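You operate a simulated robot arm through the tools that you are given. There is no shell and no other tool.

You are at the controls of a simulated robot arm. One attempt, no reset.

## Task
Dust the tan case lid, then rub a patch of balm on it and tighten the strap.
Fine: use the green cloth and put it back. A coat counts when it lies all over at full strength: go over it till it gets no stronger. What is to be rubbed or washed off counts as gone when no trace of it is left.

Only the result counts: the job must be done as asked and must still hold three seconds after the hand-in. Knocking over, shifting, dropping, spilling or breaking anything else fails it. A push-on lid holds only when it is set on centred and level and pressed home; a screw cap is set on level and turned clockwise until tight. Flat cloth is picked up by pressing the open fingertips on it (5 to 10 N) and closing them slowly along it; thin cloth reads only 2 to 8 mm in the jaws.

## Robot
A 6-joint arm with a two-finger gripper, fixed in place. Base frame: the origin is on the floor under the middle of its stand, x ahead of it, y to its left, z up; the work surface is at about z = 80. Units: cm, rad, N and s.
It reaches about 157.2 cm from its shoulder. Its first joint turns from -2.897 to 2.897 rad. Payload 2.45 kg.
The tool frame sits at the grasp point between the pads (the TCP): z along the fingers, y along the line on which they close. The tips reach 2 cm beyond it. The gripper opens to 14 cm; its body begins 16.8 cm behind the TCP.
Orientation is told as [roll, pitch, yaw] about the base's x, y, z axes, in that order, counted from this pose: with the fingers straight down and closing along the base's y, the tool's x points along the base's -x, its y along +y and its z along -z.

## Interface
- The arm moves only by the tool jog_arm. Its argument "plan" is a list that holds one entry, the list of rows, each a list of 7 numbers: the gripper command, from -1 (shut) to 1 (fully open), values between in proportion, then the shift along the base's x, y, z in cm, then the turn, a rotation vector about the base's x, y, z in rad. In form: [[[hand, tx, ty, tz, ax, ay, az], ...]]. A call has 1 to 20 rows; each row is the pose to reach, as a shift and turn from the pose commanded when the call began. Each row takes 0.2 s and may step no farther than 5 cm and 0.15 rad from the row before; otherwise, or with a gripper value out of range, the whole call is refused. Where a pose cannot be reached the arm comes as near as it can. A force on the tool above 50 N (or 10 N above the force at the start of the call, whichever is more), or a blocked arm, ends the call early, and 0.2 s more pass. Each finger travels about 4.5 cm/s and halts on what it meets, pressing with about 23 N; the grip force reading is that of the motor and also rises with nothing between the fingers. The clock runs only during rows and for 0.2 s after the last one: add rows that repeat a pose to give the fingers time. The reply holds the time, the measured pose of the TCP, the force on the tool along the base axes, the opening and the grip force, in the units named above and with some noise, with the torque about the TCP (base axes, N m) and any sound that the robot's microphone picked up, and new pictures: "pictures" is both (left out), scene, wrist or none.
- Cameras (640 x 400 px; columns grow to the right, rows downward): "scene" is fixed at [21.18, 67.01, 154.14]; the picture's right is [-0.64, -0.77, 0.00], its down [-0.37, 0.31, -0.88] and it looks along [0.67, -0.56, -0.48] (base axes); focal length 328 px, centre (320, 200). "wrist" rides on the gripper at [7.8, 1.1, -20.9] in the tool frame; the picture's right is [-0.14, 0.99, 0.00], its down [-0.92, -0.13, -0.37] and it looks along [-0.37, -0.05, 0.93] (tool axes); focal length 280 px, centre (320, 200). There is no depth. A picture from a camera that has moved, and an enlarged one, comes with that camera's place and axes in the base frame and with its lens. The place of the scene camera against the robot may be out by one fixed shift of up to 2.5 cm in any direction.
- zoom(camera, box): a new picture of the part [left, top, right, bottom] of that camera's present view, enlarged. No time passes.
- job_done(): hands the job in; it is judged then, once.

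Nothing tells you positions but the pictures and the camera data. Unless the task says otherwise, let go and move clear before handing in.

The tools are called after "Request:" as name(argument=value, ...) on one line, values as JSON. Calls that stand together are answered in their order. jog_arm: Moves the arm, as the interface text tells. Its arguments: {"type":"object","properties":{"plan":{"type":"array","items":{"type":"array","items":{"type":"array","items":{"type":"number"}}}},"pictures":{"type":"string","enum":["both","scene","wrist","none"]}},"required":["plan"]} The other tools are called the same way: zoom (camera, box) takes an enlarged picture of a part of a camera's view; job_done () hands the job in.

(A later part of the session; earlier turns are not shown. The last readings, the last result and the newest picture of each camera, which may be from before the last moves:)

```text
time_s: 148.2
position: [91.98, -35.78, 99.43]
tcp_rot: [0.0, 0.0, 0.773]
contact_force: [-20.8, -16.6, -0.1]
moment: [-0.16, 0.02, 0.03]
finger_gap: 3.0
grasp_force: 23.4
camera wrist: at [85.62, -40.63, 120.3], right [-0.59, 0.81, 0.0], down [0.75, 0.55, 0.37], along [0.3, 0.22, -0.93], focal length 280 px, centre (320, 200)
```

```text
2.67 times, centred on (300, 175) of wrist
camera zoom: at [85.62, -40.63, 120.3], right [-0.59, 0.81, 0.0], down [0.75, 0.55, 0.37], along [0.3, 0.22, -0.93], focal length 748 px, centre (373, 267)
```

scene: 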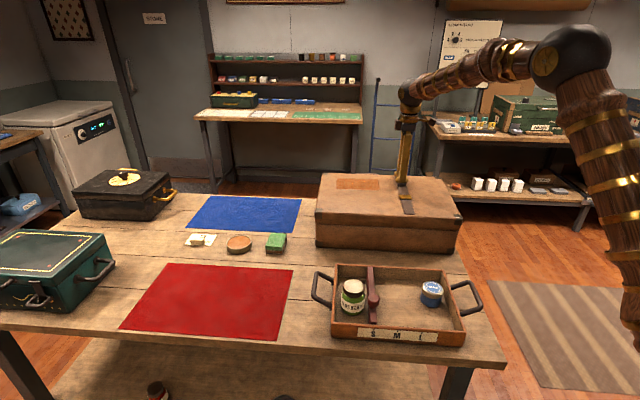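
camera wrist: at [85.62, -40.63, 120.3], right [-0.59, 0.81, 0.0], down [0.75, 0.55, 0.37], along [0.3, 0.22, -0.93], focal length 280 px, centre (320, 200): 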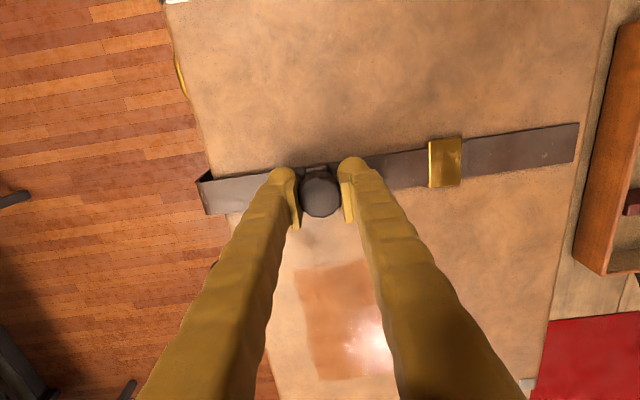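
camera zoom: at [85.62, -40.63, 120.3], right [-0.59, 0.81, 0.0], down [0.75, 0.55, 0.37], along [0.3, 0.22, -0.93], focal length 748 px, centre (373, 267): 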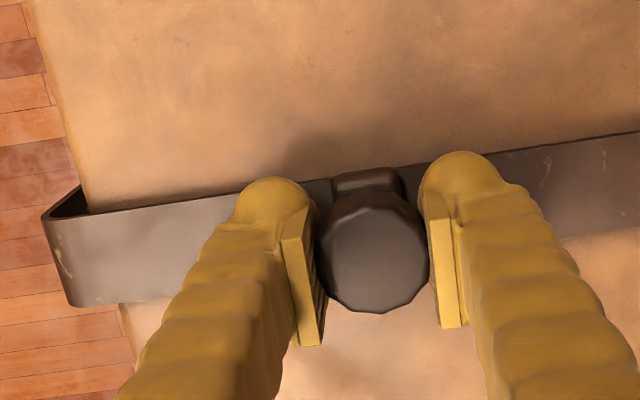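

Request:
jog_arm(plan=[[[-1, -0.06, -0.06, 0, 0, 0, 0], [-1, -0.09, -0.09, 0, 0, 0, 0], [-1, -0.18, 0.0, 0, 0, 0, 0], [-1, -0.27, 0.09, 0, 0, 0, 0], [-1, -0.36, 0.17, 0, 0, 0, 0], [-1, -0.45, 0.26, 0, 0, 0, 0], [-1, -0.45, 0.26, 0, 0, 0, 0]]], pictures="wrist")

Request:
zoom(camera="wrist", box=[180, 100, 420, 250])

```text
time_s: 149.8
position: [91.71, -35.52, 99.49]
tcp_rot: [0.0, 0.0, 0.773]
contact_force: [10.6, 16.3, -0.9]
moment: [0.03, -0.13, -0.06]
finger_gap: 3.01
grasp_force: 22.7
camera wrist: at [85.24, -40.27, 120.3], right [-0.59, 0.8, 0.0], down [0.75, 0.55, 0.37], along [0.3, 0.22, -0.93], focal length 280 px, centre (320, 200)
```

wrist: 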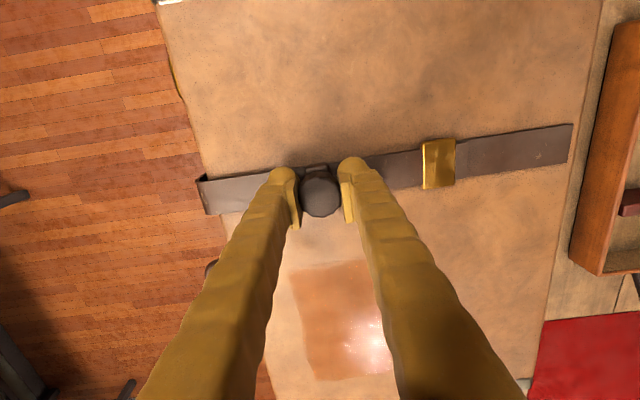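

```text
2.67 times, centred on (300, 175) of wrist
camera zoom: at [85.24, -40.27, 120.3], right [-0.59, 0.8, 0.0], down [0.75, 0.55, 0.37], along [0.3, 0.22, -0.93], focal length 748 px, centre (373, 267)
```

zoom: 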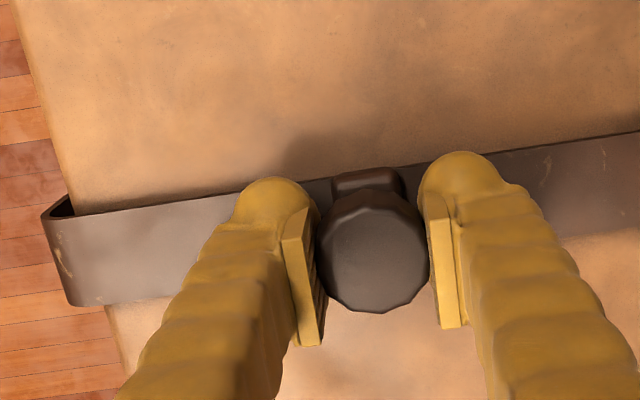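

Request:
jog_arm(plan=[[[-1, 0.04, 0.04, 0, 0, 0, 0], [-1, -0.03, 0.13, 0, 0, 0, 0], [-1, -0.1, 0.2, 0, 0, 0, 0], [-1, -0.17, 0.27, 0, 0, 0, 0], [-1, -0.24, 0.34, 0, 0, 0, 0], [-1, -0.31, 0.41, 0, 0, 0, 0], [-1, -0.31, 0.41, 0, 0, 0, 0]]], pictures="wrist")

Request:
zoom(camera="wrist", box=[180, 100, 420, 250])

```text
time_s: 151.4
position: [91.15, -35.11, 99.49]
tcp_rot: [0.001, -0.001, 0.773]
contact_force: [12.1, 11.1, 0.2]
moment: [-0.06, -0.17, -0.07]
finger_gap: 3.0
grasp_force: 23.0
camera wrist: at [84.82, -39.86, 120.33], right [-0.59, 0.8, 0.0], down [0.75, 0.55, 0.37], along [0.3, 0.22, -0.93], focal length 280 px, centre (320, 200)
```

wrist: 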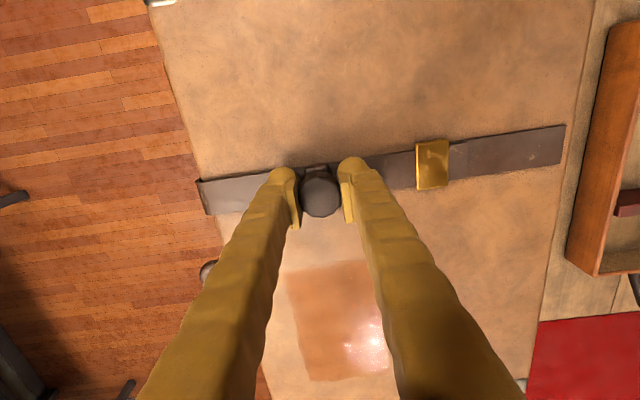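

```text
2.67 times, centred on (300, 175) of wrist
camera zoom: at [84.82, -39.86, 120.33], right [-0.59, 0.8, 0.0], down [0.75, 0.55, 0.37], along [0.3, 0.22, -0.93], focal length 748 px, centre (373, 267)
```

zoom: 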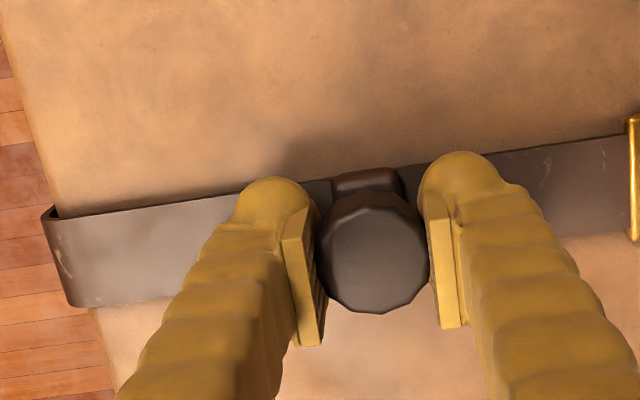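

Request:
jog_arm(plan=[[[-1, 0.04, 0.04, 0, 0, 0, 0], [-1, -0.02, 0.12, 0, 0, 0, 0], [-1, -0.09, 0.19, 0, 0, 0, 0], [-1, -0.16, 0.26, 0, 0, 0, 0], [-1, -0.16, 0.26, 0, 0, 0, 0]]], pictures="wrist")

Request:
zoom(camera="wrist", box=[180, 100, 420, 250])

```text
time_s: 152.6
position: [91.0, -34.85, 99.43]
tcp_rot: [-0.002, 0.0, 0.773]
contact_force: [8.9, -33.2, 4.5]
moment: [0.02, -0.19, -0.19]
finger_gap: 2.99
grasp_force: 23.0
camera wrist: at [84.63, -39.65, 120.38], right [-0.59, 0.81, 0.0], down [0.75, 0.55, 0.37], along [0.3, 0.22, -0.93], focal length 280 px, centre (320, 200)
```

wrist: 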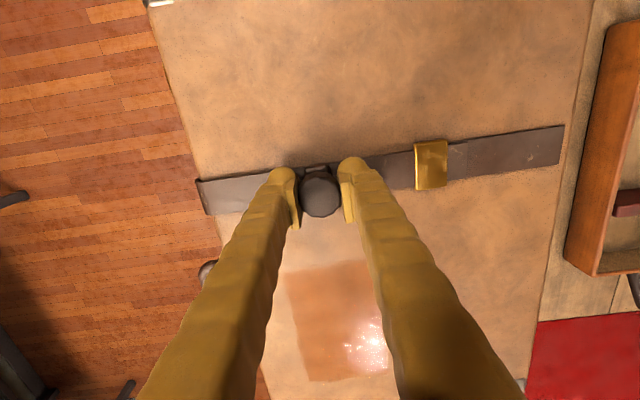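

```text
2.67 times, centred on (300, 175) of wrist
camera zoom: at [84.63, -39.65, 120.38], right [-0.59, 0.81, 0.0], down [0.75, 0.55, 0.37], along [0.3, 0.22, -0.93], focal length 748 px, centre (373, 267)
```

zoom: 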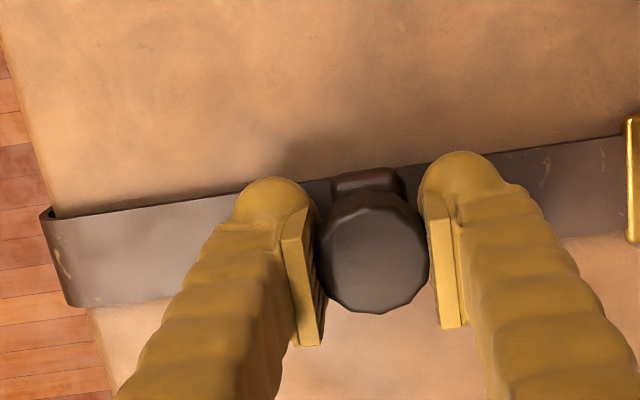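

The force along the strap jumped to about 30 N and the back gap has closed: the strap is snug against its stop. I'll release the knob and lift off.

Request:
jog_arm(plan=[[[-0.3, 0, 0, 0, 0, 0, 0], [-0.1, 0, 0, 0, 0, 0, 0], [0.1, 0, 0, 0, 0, 0, 0], [0.1, 0, 0, 0, 0, 0, 0], [0.1, 0, 0, 1.5, 0, 0, 0], [0.1, 0, 0, 4, 0, 0, 0], [0.1, 0, 0, 8, 0, 0, 0], [0.1, 0, 0, 12, 0, 0, 0], [0.1, 0, 0, 14, 0, 0, 0], [0.1, 0, 0, 14, 0, 0, 0]]], pictures="both")

Request:
zoom(camera="wrist", box=[180, 100, 480, 250])

Request:
zoom(camera="scene", box=[310, 160, 470, 260])

```text
time_s: 154.8
position: [90.84, -34.89, 113.33]
tcp_rot: [0.0, 0.001, 0.773]
contact_force: [-0.7, -0.3, 0.3]
moment: [0.03, 0.0, 0.0]
finger_gap: 7.71
grasp_force: 0.1
camera wrist: at [84.52, -39.73, 134.15], right [-0.59, 0.8, 0.0], down [0.75, 0.55, 0.37], along [0.3, 0.22, -0.93], focal length 280 px, centre (320, 200)
```

scene: 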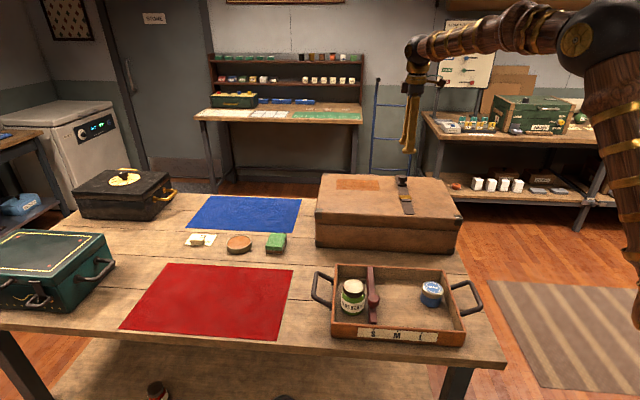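
wrist: 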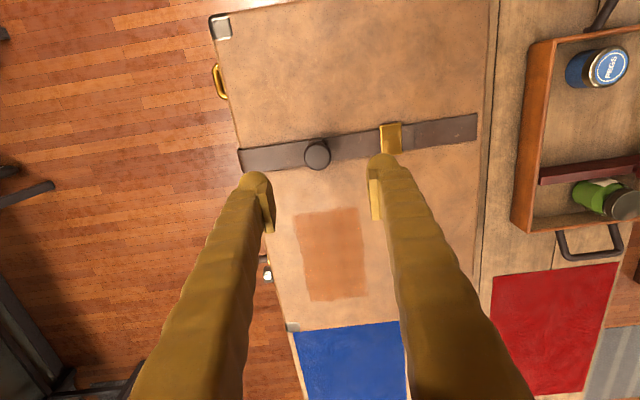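

```text
2.13 times, centred on (330, 175) of wrist
camera zoom: at [84.52, -39.73, 134.15], right [-0.59, 0.8, 0.0], down [0.75, 0.55, 0.37], along [0.3, 0.22, -0.93], focal length 598 px, centre (299, 253)
```

zoom: 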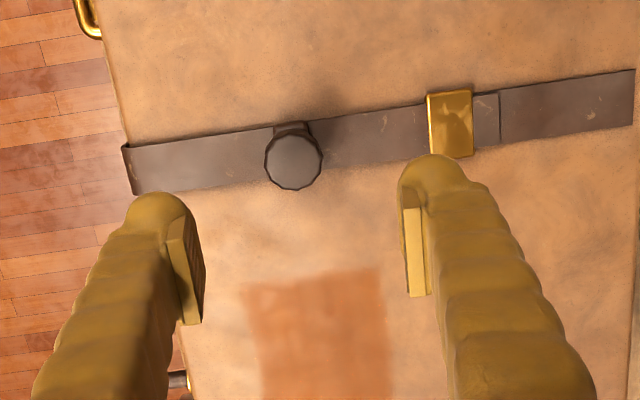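

```text
4.00 times, centred on (390, 210) of scene
camera zoom: at [21.18, 67.01, 154.14], right [-0.64, -0.77, 0.0], down [-0.37, 0.31, -0.88], along [0.67, -0.56, -0.48], focal length 1313 px, centre (40, 160)
```

zoom: 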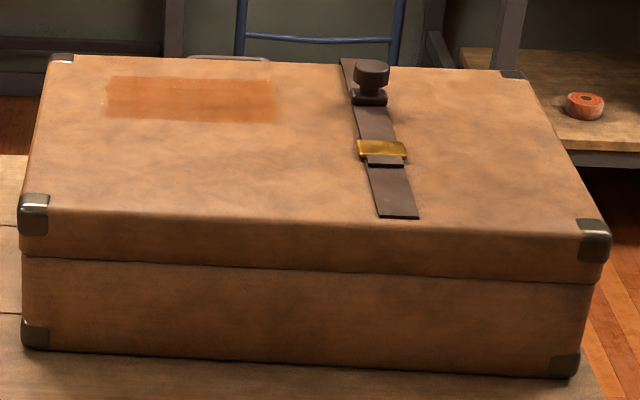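

The strap is now flush at the back with its end drawn through the buckle, and the case hasn't shifted. I'll do a final check of the dusted and coated areas, the strap and the rest.

Request:
zoom(camera="scene", box=[325, 174, 391, 214])

Request:
zoom(camera="wrist", box=[270, 190, 400, 310])

Request:
zoom(camera="scene", box=[388, 166, 426, 220])

Request:
zoom(camera="scene", box=[300, 250, 490, 360])

```text
9.70 times, centred on (358, 194) of scene
camera zoom: at [21.18, 67.01, 154.14], right [-0.64, -0.77, 0.0], down [-0.37, 0.31, -0.88], along [0.67, -0.56, -0.48], focal length 3183 px, centre (-48, 258)
```

zoom: 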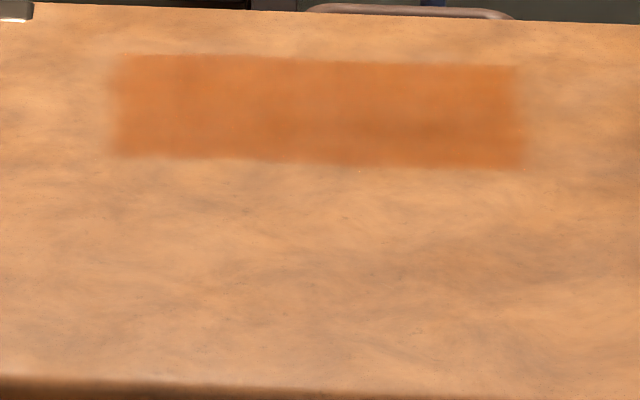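

```text
3.33 times, centred on (335, 250) of wrist
camera zoom: at [84.52, -39.73, 134.15], right [-0.59, 0.8, 0.0], down [0.75, 0.55, 0.37], along [0.3, 0.22, -0.93], focal length 935 px, centre (270, 33)
```

zoom: 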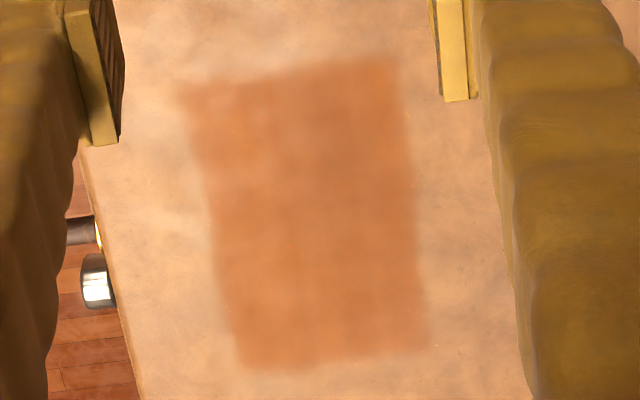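

```text
7.41 times, centred on (407, 193) of scene
camera zoom: at [21.18, 67.01, 154.14], right [-0.64, -0.77, 0.0], down [-0.37, 0.31, -0.88], along [0.67, -0.56, -0.48], focal length 2431 px, centre (-324, 252)
```

zoom: 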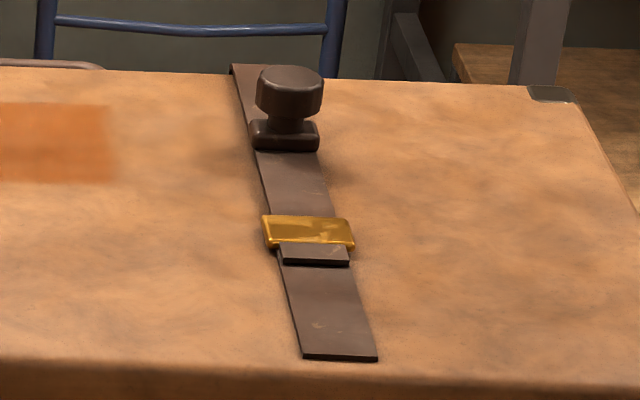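

```text
3.37 times, centred on (395, 305) of scene
camera zoom: at [21.18, 67.01, 154.14], right [-0.64, -0.77, 0.0], down [-0.37, 0.31, -0.88], along [0.67, -0.56, -0.48], focal length 1106 px, centre (67, -154)
```

zoom: 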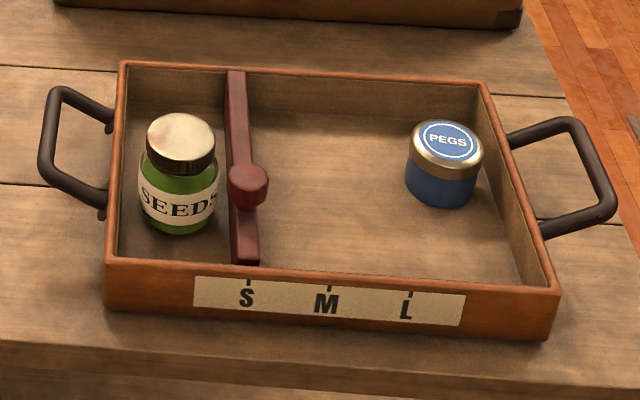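

The tray items and case are undisturbed. The coat shows a faint plaid in this light, so I'll look at it more closely from a better angle before deciding.

Request:
zoom(camera="wrist", box=[285, 200, 380, 310])

Request:
jog_arm(plan=[[[0.1, -2, 2, 1, 0, 0, 0], [0.1, -4.5, 4.5, 1.5, 0, 0, 0], [0.1, -6, 6, 2, 0, 0, 0], [0.1, -6, 6, 2, 0, 0, 0]]], pictures="wrist")

Request:
zoom(camera="scene", box=[333, 176, 383, 192])

```text
3.64 times, centred on (332, 255) of wrist
camera zoom: at [84.52, -39.73, 134.15], right [-0.59, 0.8, 0.0], down [0.75, 0.55, 0.37], along [0.3, 0.22, -0.93], focal length 1020 px, centre (274, 0)
```

zoom: 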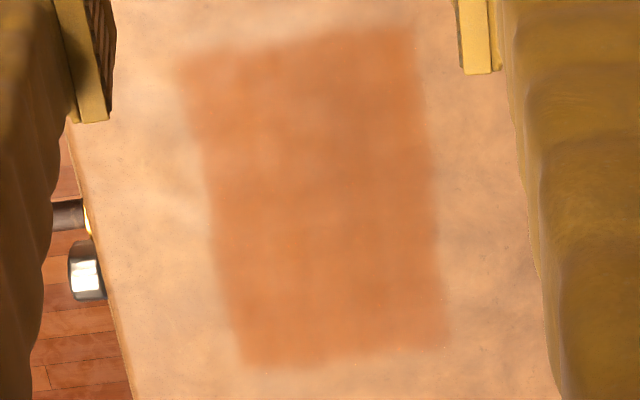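

```text
time_s: 155.8
position: [84.75, -29.3, 115.23]
tcp_rot: [0.0, -0.001, 0.774]
contact_force: [-0.6, -0.6, -0.8]
moment: [-0.02, 0.01, -0.01]
finger_gap: 7.71
grasp_force: 0.0
camera wrist: at [78.45, -33.97, 136.05], right [-0.59, 0.8, 0.0], down [0.75, 0.55, 0.37], along [0.3, 0.22, -0.93], focal length 280 px, centre (320, 200)
```

wrist: 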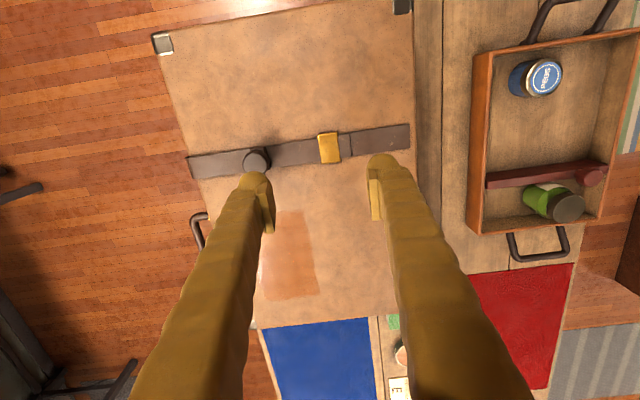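

```text
12.80 times, centred on (358, 184) of scene
camera zoom: at [21.18, 67.01, 154.14], right [-0.64, -0.77, 0.0], down [-0.37, 0.31, -0.88], along [0.67, -0.56, -0.48], focal length 4201 px, centre (-166, 405)
```

zoom: 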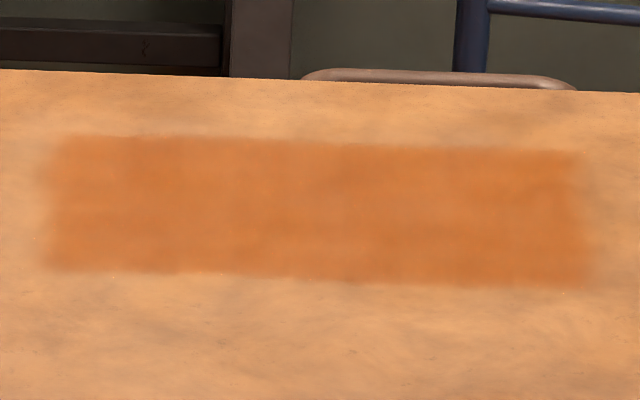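

I'd like a closer, glare-free view of the coat; I'll place the camera right over it with the fingers off to the side.

Request:
jog_arm(plan=[[[0.1, 3.5, 1.6, 0, 0, 0, 0], [0.1, 7, 3.2, 0, 0, 0, 0], [0.1, 10.5, 4.8, 0, 0, 0, 0], [0.1, 14, 6.4, -1, 0, 0, 0], [0.1, 17.5, 8, -3, 0, 0, 0], [0.1, 21, 9.6, -5.5, 0, 0, 0], [0.1, 24.5, 11.2, -8, 0, 0, 0], [0.1, 28, 12.8, -10, 0, 0, 0], [0.1, 28, 12.8, -10, 0, 0, 0]]], pictures="wrist")

Request:
zoom(camera="wrist", box=[180, 20, 440, 180])

```text
time_s: 157.8
position: [113.4, -16.25, 105.5]
tcp_rot: [0.0, 0.0, 0.772]
contact_force: [0.1, -0.5, 0.0]
moment: [-0.01, 0.0, 0.03]
finger_gap: 7.7
grasp_force: 0.1
camera wrist: at [107.0, -20.89, 126.3], right [-0.59, 0.8, 0.0], down [0.75, 0.55, 0.37], along [0.3, 0.22, -0.93], focal length 280 px, centre (320, 200)
```

wrist: 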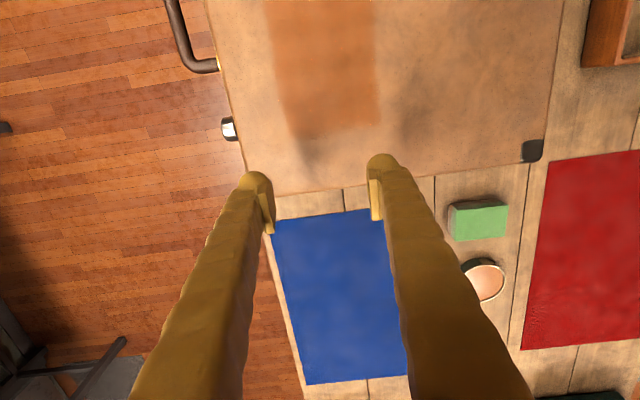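

```text
2.46 times, centred on (310, 100) of wrist
camera zoom: at [107.0, -20.89, 126.3], right [-0.59, 0.8, 0.0], down [0.75, 0.55, 0.37], along [0.3, 0.22, -0.93], focal length 690 px, centre (345, 446)
```

zoom: 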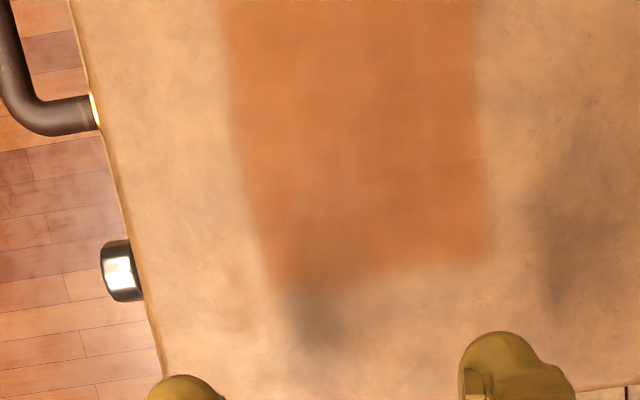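

Request:
zoom(camera="wrist", box=[255, 50, 395, 150])

Request:
jog_arm(plan=[[[0.1, 2, 1.5, 0, 0, 0, 0], [0.1, 4, 3, 0, 0, 0, 0], [0.1, -1, 0, 0, 0, 0, 0]]], pictures="none")

```text
4.00 times, centred on (325, 100) of wrist
camera zoom: at [107.0, -20.89, 126.3], right [-0.59, 0.8, 0.0], down [0.75, 0.55, 0.37], along [0.3, 0.22, -0.93], focal length 1122 px, centre (300, 600)
```

zoom: 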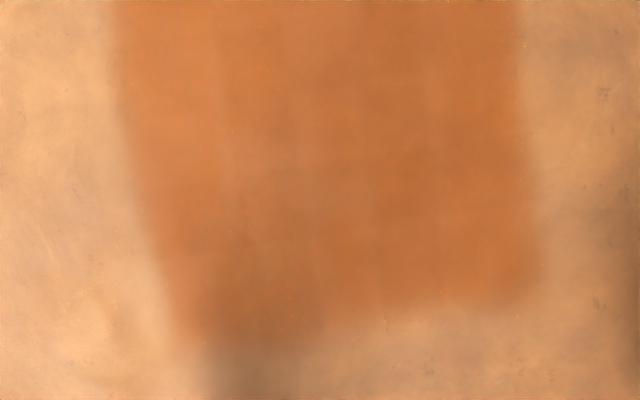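

```text
refused: row 3 steps farther than a row can; nothing moved
```

The +e2 edge of the coat looks slightly lighter, so I don't want to rely on it. I'll fetch the cloth again, re-dip, and rub once more with emphasis on that side. First, back above the cloth.

Request:
jog_arm(plan=[[[0.29, -0.5, 2.8, 0, 0, 0, -0.143], [0.29, -1.0, 5.5, 0, 0, 0, -0.286], [0.29, -1.5, 8.3, 0, 0, 0, -0.429], [0.29, -2.0, 11.0, 0, 0, 0, -0.572], [0.29, -2.5, 13.8, 0, 0, 0, -0.715], [0.29, -3.0, 16.6, 0, 0, 0, -0.858], [0.29, -3.5, 19.4, 0, 0, 0, -1.001], [0.29, -4.0, 22.1, 0, 0, 0, -1.144], [0.29, -4.5, 24.9, 0, 0, 0, -1.287], [0.29, -5.0, 27.6, -1, 0, 0, -1.43], [0.29, -5.5, 30.4, -4, 0, 0, -1.573], [0.29, -5.5, 30.4, -8, 0, 0, -1.573], [0.29, -5.5, 30.4, -12, 0, 0, -1.573], [0.29, -5.5, 30.4, -12, 0, 0, -1.573]]], pictures="both")

Request:
zoom(camera="wrist", box=[220, 100, 420, 225])

Request:
zoom(camera="scene", box=[325, 174, 391, 214])

```text
time_s: 160.8
position: [107.42, 14.35, 93.37]
tcp_rot: [-0.002, 0.001, -0.799]
contact_force: [-0.4, -0.3, 0.8]
moment: [0.02, -0.01, 0.0]
finger_gap: 9.05
grasp_force: 0.2
camera wrist: at [102.83, 20.68, 114.23], right [0.81, 0.59, 0.0], down [0.55, -0.75, 0.37], along [0.22, -0.3, -0.93], focal length 280 px, centre (320, 200)
```

scene: 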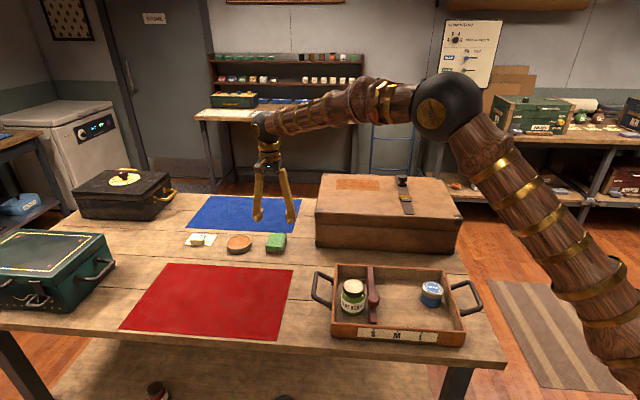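
wrist: 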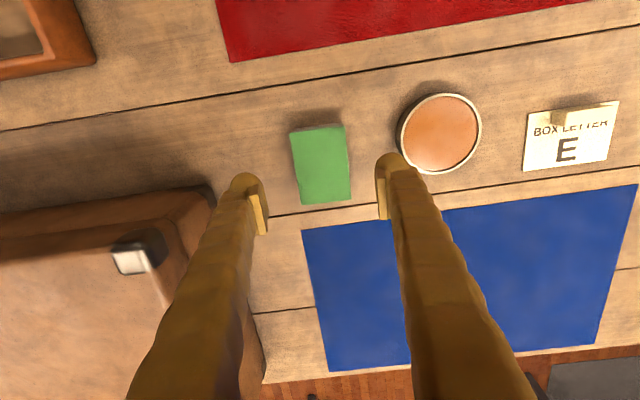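

```text
3.20 times, centred on (320, 162) of wrist
camera zoom: at [102.83, 20.68, 114.23], right [0.81, 0.59, 0.0], down [0.55, -0.75, 0.37], along [0.22, -0.3, -0.93], focal length 897 px, centre (320, 320)
```

zoom: 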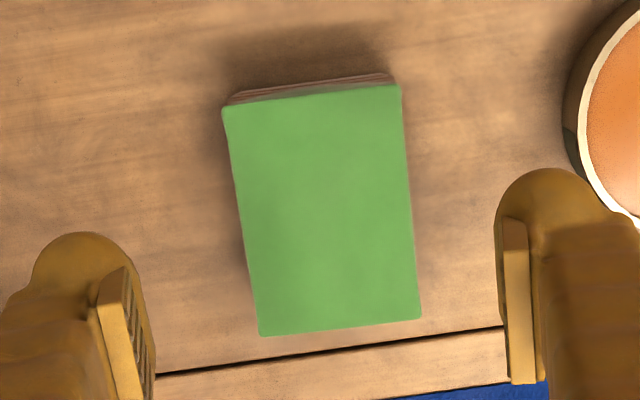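

```text
9.70 times, centred on (358, 194) of scene
camera zoom: at [21.18, 67.01, 154.14], right [-0.64, -0.77, 0.0], down [-0.37, 0.31, -0.88], along [0.67, -0.56, -0.48], focal length 3183 px, centre (-48, 258)
```

zoom: 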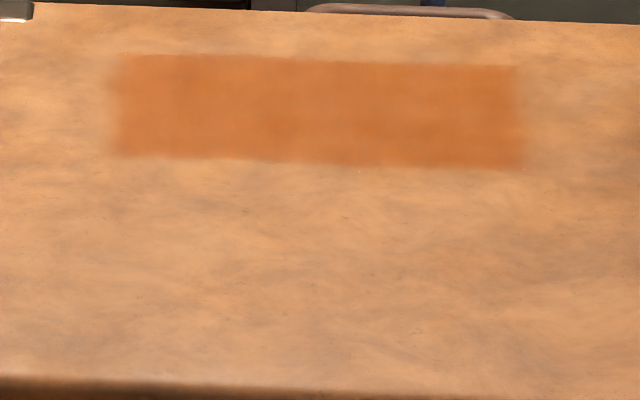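

The cloth is at (108.0, 14.07). I'll grip it again at z≈82.5.

Request:
jog_arm(plan=[[[0.29, 0.53, -0.25, -4, 0, 0, -0.015], [0.29, 0.53, -0.25, -8, 0, 0, -0.015], [0.29, 0.53, -0.25, -10, 0, 0, -0.015], [0.29, 0.53, -0.25, -10.8, 0, 0, -0.015], [0.29, 0.53, -0.25, -10.8, 0, 0, -0.015], [0.1, 0.53, -0.25, -10.8, 0, 0, -0.015], [-0.05, 0.53, -0.25, -10.8, 0, 0, -0.015], [-0.15, 0.53, -0.25, -10.8, 0, 0, -0.015], [-0.4, 0.53, -0.25, -10.8, 0, 0, -0.015], [-1, 0.53, -0.25, -10.8, 0, 0, -0.015], [-1, 0.53, -0.25, -10.8, 0, 0, -0.015], [-1, 0.53, -0.25, -10.8, 0, 0, -0.015]]], pictures="wrist")

```text
time_s: 163.4
position: [107.99, 14.24, 82.76]
tcp_rot: [-0.001, 0.001, -0.814]
contact_force: [-0.1, -0.5, 0.6]
moment: [0.03, 0.01, -0.04]
finger_gap: 6.09
grasp_force: 23.0
camera wrist: at [103.46, 20.58, 103.65], right [0.82, 0.58, 0.0], down [0.54, -0.76, 0.37], along [0.21, -0.3, -0.93], focal length 280 px, centre (320, 200)
```

wrist: 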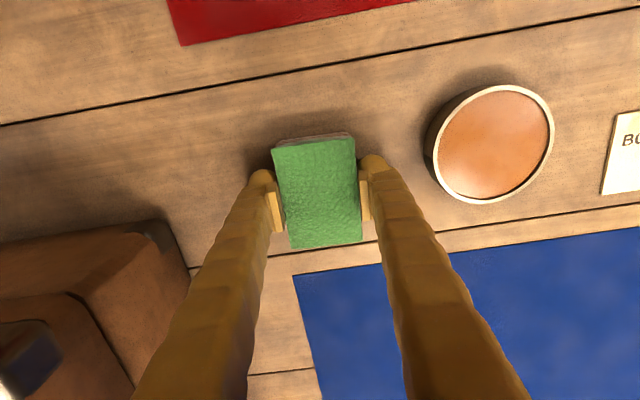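

I'll re-seat the grip 0.25 cm lower for a safer hold, then lift slowly.

Request:
jog_arm(plan=[[[0.0, 0, 0, 0, 0, 0, 0], [0.1, 0, 0, 0, 0, 0, 0], [0.1, 0, 0, -0.15, 0, 0, 0], [0.1, 0, 0, -0.27, 0, 0, 0], [0.1, 0, 0, -0.27, 0, 0, 0], [-0.05, 0, 0, -0.27, 0, 0, 0], [-0.15, 0, 0, -0.27, 0, 0, 0], [-0.4, 0, 0, -0.27, 0, 0, 0], [-1, 0, 0, -0.27, 0, 0, 0], [-1, 0, 0, -0.27, 0, 0, 0], [-1, 0, 0, -0.27, 0, 0, 0], [-1, 0, 0, -0.1, 0, 0, 0], [-1, 0, 0, 0.2, 0, 0, 0], [-1, 0, 0, 0.7, 0, 0, 0], [-1, 0, 0, 1.4, 0, 0, 0], [-1, 0, 0, 2.4, 0, 0, 0], [-1, 0, 0, 4, 0, 0, 0], [-1, 0, 0, 4, 0, 0, 0]]], pictures="both")

```text
time_s: 167.2
position: [108.25, 13.91, 86.7]
tcp_rot: [-0.001, 0.0, -0.817]
contact_force: [0.3, -0.4, -0.1]
moment: [0.01, -0.03, 0.01]
finger_gap: 6.12
grasp_force: 22.9
camera wrist: at [103.62, 20.4, 107.57], right [0.82, 0.58, 0.0], down [0.54, -0.76, 0.37], along [0.21, -0.3, -0.93], focal length 280 px, centre (320, 200)
```

scene: 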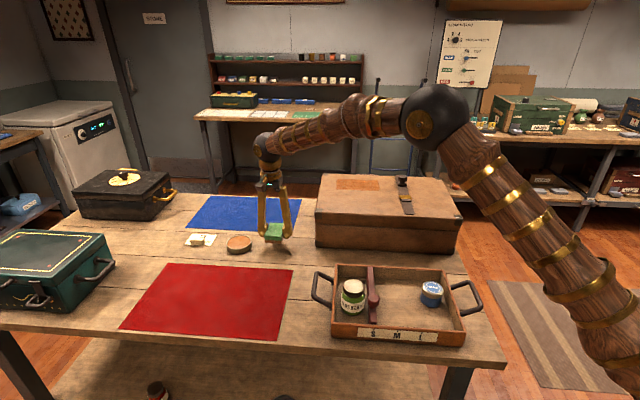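
wrist: 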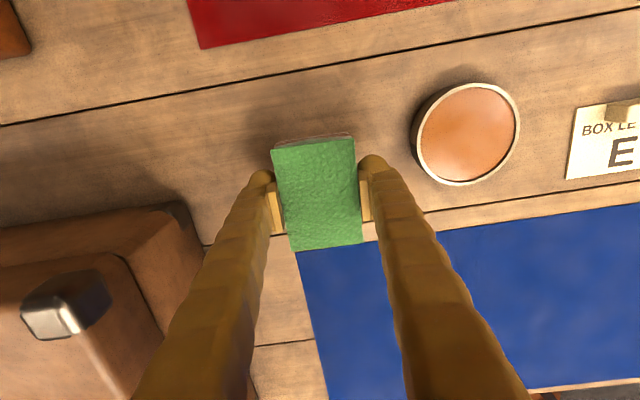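

Held well. Over to the tin with the tilt for another dip.

Request:
jog_arm(plan=[[[-1, 0, 0, 3, 0, 0, 0], [-1, 0, 0, 6.5, 0, 0, 0], [-1, 0, 0, 9, 0, 0, 0], [-1, 2, 1.8, 10, -0.03, -0.029, 0], [-1, 4.5, 4, 10, -0.065, -0.061, 0], [-1, 7, 6.2, 10, -0.1, -0.094, 0], [-1, 9.2, 8.1, 10, -0.13, -0.122, 0], [-1, 10.17, 8.93, 10, -0.153, -0.144, 0], [-1, 10.17, 8.93, 7, -0.153, -0.144, 0], [-1, 10.17, 8.93, 4, -0.153, -0.144, 0], [-1, 10.17, 8.93, 1.5, -0.153, -0.144, 0], [-1, 10.17, 8.93, 0, -0.153, -0.144, 0], [-1, 10.17, 8.93, 0, -0.153, -0.144, 0]]], pictures="both")

Request:
zoom(camera="wrist", box=[220, 80, 420, 205])

Request:
zoom(camera="scene", box=[200, 190, 300, 260])

```text
time_s: 170.0
position: [118.37, 22.98, 86.57]
tcp_rot: [0.0, -0.211, -0.815]
contact_force: [0.5, 0.7, 0.1]
moment: [-0.03, 0.0, 0.02]
finger_gap: 6.1
grasp_force: 23.2
camera wrist: at [110.84, 32.4, 105.38], right [0.81, 0.58, 0.03], down [0.47, -0.69, 0.55], along [0.34, -0.44, -0.83], focal length 280 px, centre (320, 200)
```

scene: 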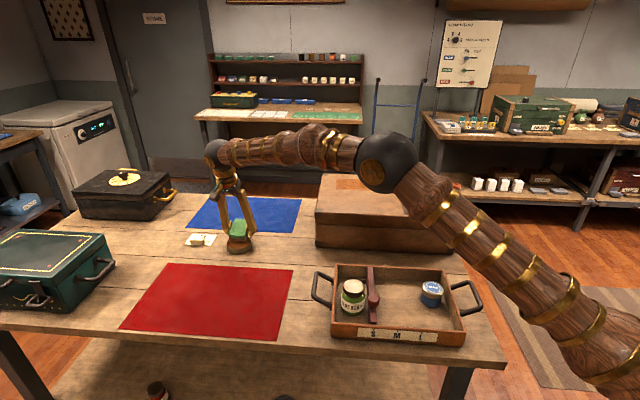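
wrist: 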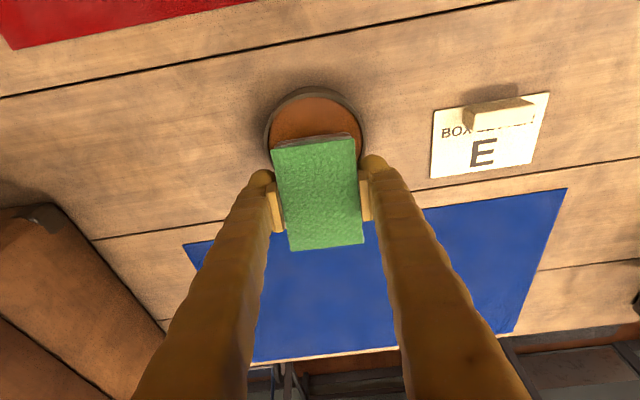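

```text
3.20 times, centred on (320, 142) of wrist
camera zoom: at [110.84, 32.4, 105.38], right [0.81, 0.58, 0.03], down [0.47, -0.69, 0.55], along [0.34, -0.44, -0.83], focal length 897 px, centre (320, 384)
```

zoom: 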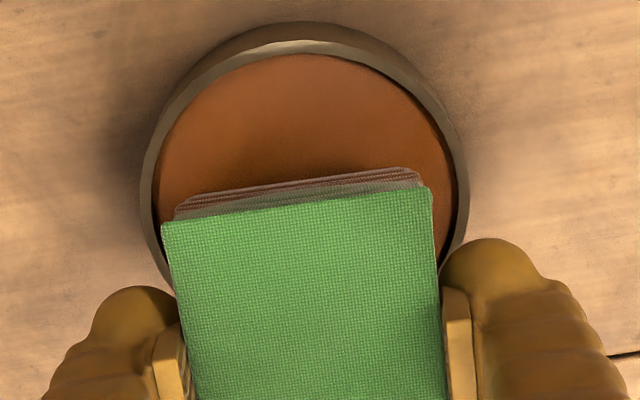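

```text
5.71 times, centred on (250, 225) of scene
camera zoom: at [21.18, 67.01, 154.14], right [-0.64, -0.77, 0.0], down [-0.37, 0.31, -0.88], along [0.67, -0.56, -0.48], focal length 1876 px, centre (720, 57)
```

zoom: 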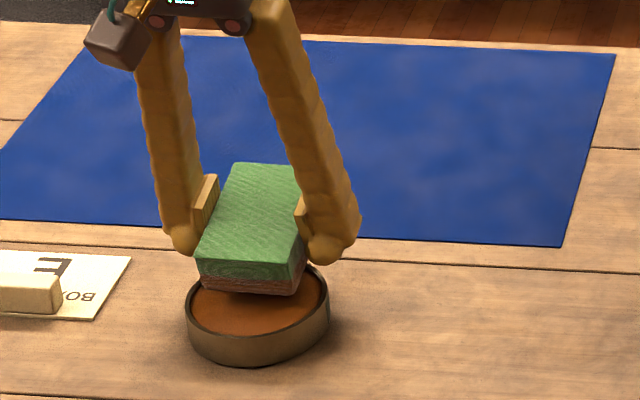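

Request:
jog_arm(plan=[[[-1, 0, 0, -0.4, 0, 0, 0], [-1, 0, 0, -0.8, 0, 0, 0], [-1, 0, 0, -1.0, 0, 0, 0], [-1, 0, 0, -1.0, 0, 0, 0]]], pictures="none")

```text
time_s: 171.0
position: [118.17, 22.92, 85.66]
tcp_rot: [0.002, -0.211, -0.815]
contact_force: [0.2, 0.0, -0.5]
moment: [-0.01, -0.04, 0.01]
finger_gap: 6.08
grasp_force: 23.3
```

Request:
jog_arm(plan=[[[-1, 0, 0, -0.1, 0, 0, 0], [-1, 0, 0, -0.2, 0, 0, 0], [-1, 0, 0, -0.2, 0, 0, 0]]], pictures="none")

```text
time_s: 171.8
position: [118.28, 22.97, 85.52]
tcp_rot: [-0.001, -0.211, -0.815]
contact_force: [-1.9, 0.9, 9.2]
moment: [0.28, 0.32, 0.01]
finger_gap: 6.09
grasp_force: 22.7
```

Contact at 9 N. I'll hold a moment to load the pad, then lift and level it on the way back to the lid.

Request:
jog_arm(plan=[[[-1, 0, 0, 0, 0, 0, 0], [-1, 0, 0, 0, 0, 0, 0], [-1, 0, 0, 0, 0, 0, 0], [-1, 0, 0, 0.3, 0, 0, 0], [-1, 0, 0, 1.2, 0, 0, 0], [-1, 0, 0, 3, 0, 0, 0], [-1, 0, 0, 6, 0, 0, 0], [-1, 0, 0, 10, 0, 0, 0], [-1, 0, 0, 14, 0, 0, 0], [-1, 0, 0, 18, 0, 0, 0], [-1, 0, 0, 20.6, 0, 0, 0], [-1, 0, 0, 20.6, 0, 0, 0]]], pictures="scene")

Request:
zoom(camera="scene", box=[190, 130, 310, 260])

```text
time_s: 174.4
position: [118.33, 22.88, 106.07]
tcp_rot: [0.001, -0.209, -0.815]
contact_force: [0.7, 0.6, -1.2]
moment: [-0.01, 0.02, -0.01]
finger_gap: 6.08
grasp_force: 23.4
```

scene: 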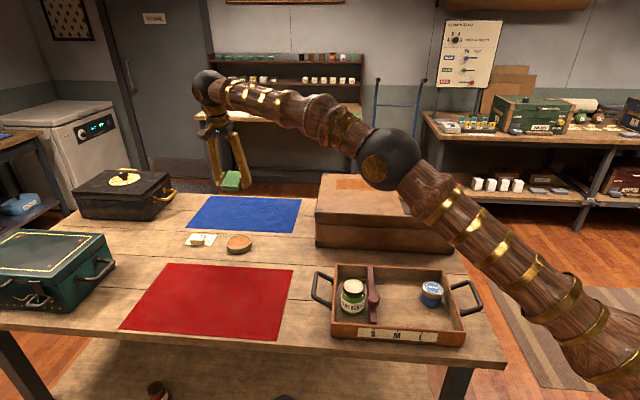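

```text
3.08 times, centred on (250, 195) of scene
camera zoom: at [21.18, 67.01, 154.14], right [-0.64, -0.77, 0.0], down [-0.37, 0.31, -0.88], along [0.67, -0.56, -0.48], focal length 1010 px, centre (535, 215)
```

zoom: 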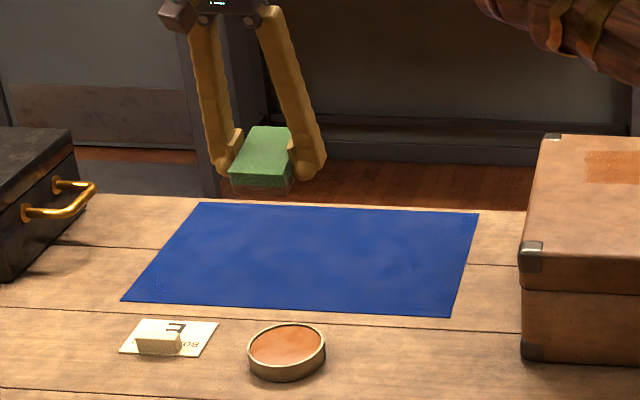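

Request:
jog_arm(plan=[[[-1, -1.35, -4.0, 0, 0.026, 0.024, 0], [-1, -2.7, -8.0, 0, 0.051, 0.048, 0], [-1, -4.05, -12.0, 0, 0.077, 0.072, 0], [-1, -5.4, -16.0, 0, 0.102, 0.096, 0], [-1, -6.75, -20.0, 0, 0.128, 0.12, 0], [-1, -8.1, -24.0, 0, 0.153, 0.144, 0], [-1, -9.5, -28.0, 0, 0.153, 0.144, 0], [-1, -10.85, -32.0, 0, 0.153, 0.144, 0], [-1, -12.2, -36.0, 0, 0.153, 0.144, 0], [-1, -13.55, -40.0, 0, 0.153, 0.144, 0], [-1, -14.9, -44.0, 0, 0.153, 0.144, 0], [-1, -16.3, -48.0, 0, 0.153, 0.144, 0], [-1, -17.62, -51.93, 0, 0.153, 0.144, 0], [-1, -17.62, -51.93, -3, 0.153, 0.144, 0], [-1, -17.62, -51.93, -6, 0.153, 0.144, 0], [-1, -17.62, -51.93, -7.4, 0.153, 0.144, 0], [-1, -17.62, -51.93, -7.8, 0.153, 0.144, 0], [-1, -17.62, -51.93, -7.8, 0.153, 0.144, 0]]], pictures="wrist")

```text
time_s: 178.2
position: [100.49, -29.18, 98.25]
tcp_rot: [-0.002, -0.001, -0.815]
contact_force: [0.0, 0.4, -0.2]
moment: [-0.03, -0.01, -0.02]
finger_gap: 6.08
grasp_force: 23.1
camera wrist: at [95.98, -22.67, 119.13], right [0.82, 0.58, 0.0], down [0.54, -0.76, 0.37], along [0.21, -0.3, -0.93], focal length 280 px, centre (320, 200)
```

wrist: 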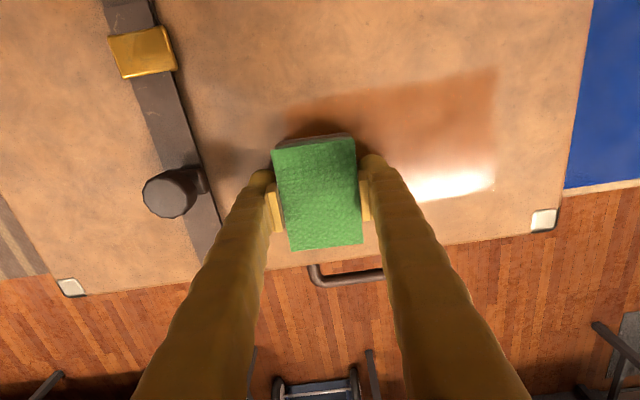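

Request:
jog_arm(plan=[[[-1, 0, 0, -0.15, 0, 0, 0], [-1, 0, 0, -0.25, 0, 0, 0], [-1, 0, 0, -0.3, 0, 0, 0], [-1, 0, 0, -0.3, 0, 0, 0]]], pictures="none")

```text
time_s: 179.2
position: [100.53, -28.94, 98.1]
tcp_rot: [0.0, -0.002, -0.816]
contact_force: [4.7, -2.9, 12.1]
moment: [-0.04, -0.01, -0.01]
finger_gap: 6.11
grasp_force: 23.2
```

12 N contact, well centred. Rubbing again with emphasis on the far (+e2) side, gradually following the pad down.

Request:
jog_arm(plan=[[[-1, 2.01, 1.95, 0, 0, 0, 0], [-1, 4.02, 3.9, -0.01, 0, 0, 0], [-1, 6.02, 5.85, -0.01, 0, 0, 0], [-1, 8.03, 7.81, -0.02, 0, 0, 0], [-1, 9.89, 9.62, -0.03, 0, 0, 0], [-1, 10.94, 8.54, -0.03, 0, 0, 0], [-1, 8.94, 6.59, -0.03, 0, 0, 0], [-1, 6.93, 4.64, -0.03, 0, 0, 0], [-1, 4.92, 2.68, -0.03, 0, 0, 0], [-1, 2.91, 0.73, -0.03, 0, 0, 0], [-1, 0.91, -1.22, -0.03, 0, 0, 0], [-1, -1.19, 0.94, -0.03, 0, 0, 0], [-1, 0.81, 2.89, -0.03, 0, 0, 0], [-1, 2.82, 4.84, -0.04, 0, 0, 0], [-1, 4.83, 6.8, -0.04, 0, 0, 0], [-1, 6.84, 8.75, -0.05, 0, 0, 0], [-1, 8.84, 10.7, -0.06, 0, 0, 0], [-1, 7.38, 12.2, -0.06, 0, 0, 0], [-1, 5.38, 10.25, -0.06, 0, 0, 0], [-1, 3.37, 8.3, -0.06, 0, 0, 0]]], pictures="none")

```text
time_s: 183.4
position: [103.95, -20.84, 97.81]
tcp_rot: [0.001, -0.001, -0.816]
contact_force: [3.2, 0.2, 13.1]
moment: [0.14, -0.09, -0.22]
finger_gap: 6.12
grasp_force: 23.0
```

Request:
jog_arm(plan=[[[-1, -2.01, -1.95, 0.01, 0, 0, 0], [-1, -4.02, -3.9, 0.01, 0, 0, 0], [-1, -6.02, -5.85, 0.01, 0, 0, 0], [-1, -4.49, -7.43, 0.01, 0, 0, 0], [-1, -2.49, -5.48, 0.01, 0, 0, 0], [-1, -0.48, -3.53, 0, 0, 0, 0], [-1, 1.53, -1.58, 0, 0, 0, 0], [-1, 3.54, 0.37, -0.01, 0, 0, 0], [-1, 5.55, 2.32, -0.02, 0, 0, 0], [-1, 7.09, 0.75, -0.02, 0, 0, 0], [-1, 5.08, -1.2, -0.02, 0, 0, 0], [-1, 3.07, -3.15, -0.02, 0, 0, 0], [-1, 1.06, -5.1, -0.01, 0, 0, 0], [-1, -0.95, -7.05, -0.01, 0, 0, 0], [-1, -2.95, -9.0, -0.01, 0, 0, 0], [-1, -4.49, -7.43, -0.01, 0, 0, 0], [-1, -2.77, -5.19, -0.02, 0, 0, 0], [-1, -0.76, -3.24, -0.02, 0, 0, 0], [-1, 1.25, -1.29, -0.03, 0, 0, 0], [-1, 3.26, 0.66, -0.03, 0, 0, 0]]], pictures="none")

```text
time_s: 187.6
position: [107.28, -19.91, 97.65]
tcp_rot: [0.0, 0.001, -0.815]
contact_force: [-8.7, -9.1, 26.9]
moment: [-0.15, 0.19, 0.13]
finger_gap: 6.12
grasp_force: 22.9
```

Good contact throughout. I'll lift off and move over the cloth's home, then compare the coat with the previous picture.

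Request:
jog_arm(plan=[[[-1, 0, 0, 1.5, 0, 0, 0], [-1, 0, 0, 5, 0, 0, 0], [-1, 0, 2, 8.3, 0, 0, 0], [-1, 0, 6, 8.3, 0, 0, 0], [-1, 0, 10.2, 8.3, 0, 0, 0], [-1, 0.1, 14.4, 8.3, 0, 0, 0], [-1, 0.2, 18.6, 8.3, 0, 0, 0], [-1, 0.3, 22.8, 8.3, 0, 0, 0], [-1, 0.4, 27, 8.3, 0, 0, 0], [-1, 0.5, 31, 8.3, 0, 0, 0], [-1, 0.5, 33.8, 8.3, 0, 0, 0.005], [-1, 0.5, 33.8, 8.3, 0, 0, 0.005]]], pictures="both")

Request:
zoom(camera="scene", box=[325, 174, 391, 214])

Request:
zoom(camera="scene", box=[333, 176, 383, 192])

Request:
zoom(camera="scene", box=[240, 120, 320, 200])

```text
time_s: 190.2
position: [107.64, 13.89, 106.36]
tcp_rot: [-0.001, 0.0, -0.809]
contact_force: [-0.1, 0.4, -1.2]
moment: [-0.01, 0.01, 0.02]
finger_gap: 6.14
grasp_force: 23.1
camera wrist: at [103.06, 20.26, 127.14], right [0.81, 0.58, 0.0], down [0.54, -0.75, 0.37], along [0.21, -0.3, -0.93], focal length 280 px, centre (320, 200)
```

scene: 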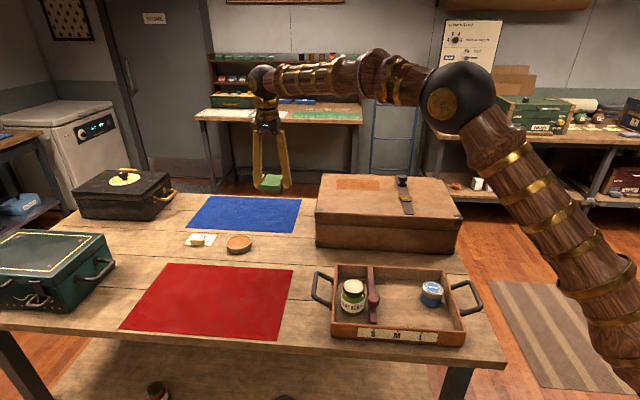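
wrist: 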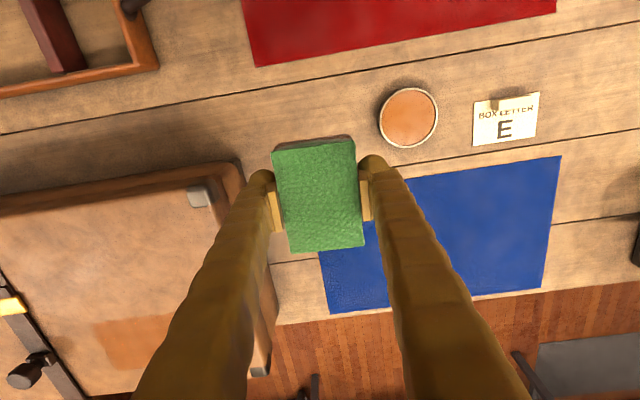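

```text
9.70 times, centred on (358, 194) of scene
camera zoom: at [21.18, 67.01, 154.14], right [-0.64, -0.77, 0.0], down [-0.37, 0.31, -0.88], along [0.67, -0.56, -0.48], focal length 3183 px, centre (-48, 258)
```

zoom: 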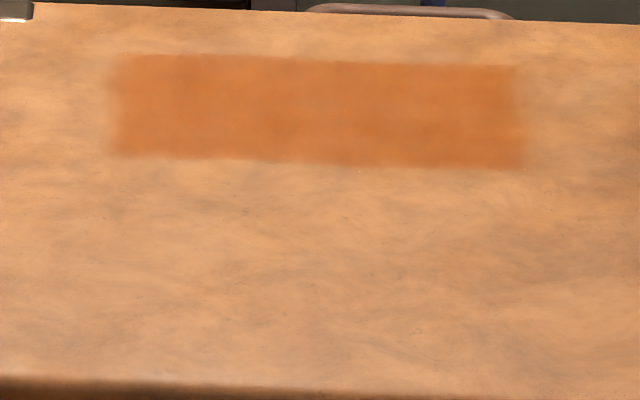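

```text
12.80 times, centred on (358, 184) of scene
camera zoom: at [21.18, 67.01, 154.14], right [-0.64, -0.77, 0.0], down [-0.37, 0.31, -0.88], along [0.67, -0.56, -0.48], focal length 4201 px, centre (-166, 405)
```

zoom: 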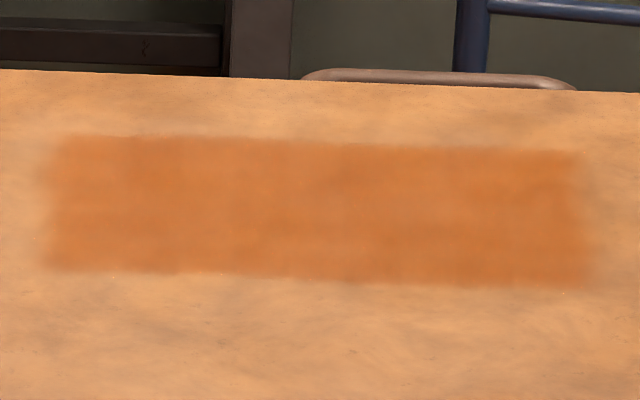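

```text
5.00 times, centred on (280, 160) of scene
camera zoom: at [21.18, 67.01, 154.14], right [-0.64, -0.77, 0.0], down [-0.37, 0.31, -0.88], along [0.67, -0.56, -0.48], focal length 1641 px, centre (520, 400)
```

zoom: 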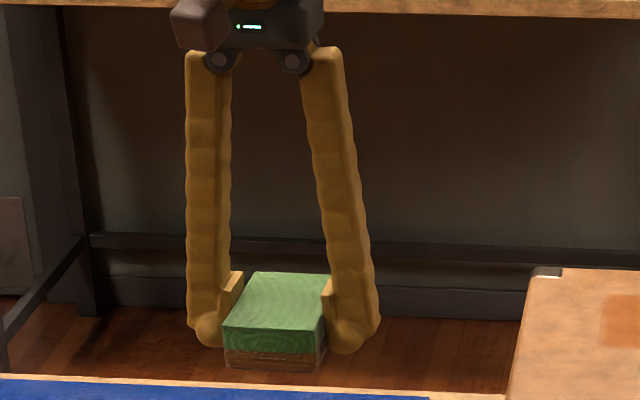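

The coat is identical to before this extra round, so it's at full strength everywhere. I'll put the cloth back at its home spot.

Request:
jog_arm(plan=[[[-1, 0.17, -0.1, -4, 0, 0, 0], [-1, 0.17, -0.1, -8, 0, 0, 0], [-1, 0.17, -0.1, -12, 0, 0, 0], [-1, 0.17, -0.1, -16, 0, 0, 0], [-1, 0.17, -0.1, -19.5, 0, 0, 0], [-1, 0.17, -0.1, -22, 0, 0, 0], [-1, 0.17, -0.1, -23.2, 0, 0, 0], [-1, 0.17, -0.1, -23.6, 0, 0, 0], [-1, 0.17, -0.1, -23.6, 0, 0, 0]]], pictures="wrist")

```text
time_s: 192.2
position: [107.97, 13.61, 82.33]
tcp_rot: [0.0, 0.001, -0.81]
contact_force: [-0.7, -0.2, -0.1]
moment: [0.02, -0.02, 0.0]
finger_gap: 6.16
grasp_force: 23.0
camera wrist: at [103.37, 20.01, 103.21], right [0.81, 0.58, 0.0], down [0.54, -0.75, 0.37], along [0.21, -0.3, -0.93], focal length 280 px, centre (320, 200)
```

wrist: 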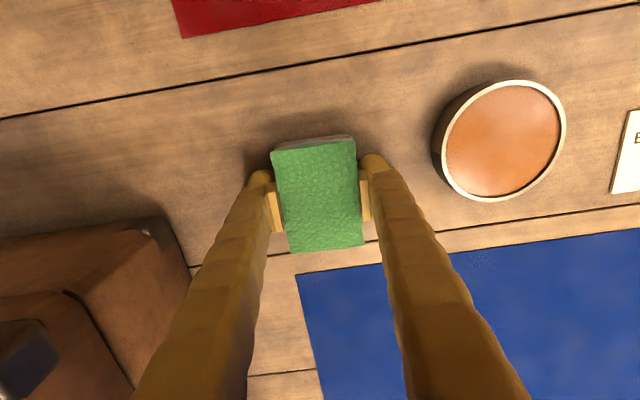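

Request:
jog_arm(plan=[[[-1, 0, 0, -0.07, 0, 0, 0], [-1, 0, 0, -0.13, 0, 0, 0], [-1, 0, 0, -0.13, 0, 0, 0]]], pictures="none")

```text
time_s: 193.0
position: [107.99, 13.64, 82.4]
tcp_rot: [0.001, 0.0, -0.81]
contact_force: [0.0, -0.3, 0.1]
moment: [-0.05, 0.0, -0.03]
finger_gap: 6.13
grasp_force: 23.8
```

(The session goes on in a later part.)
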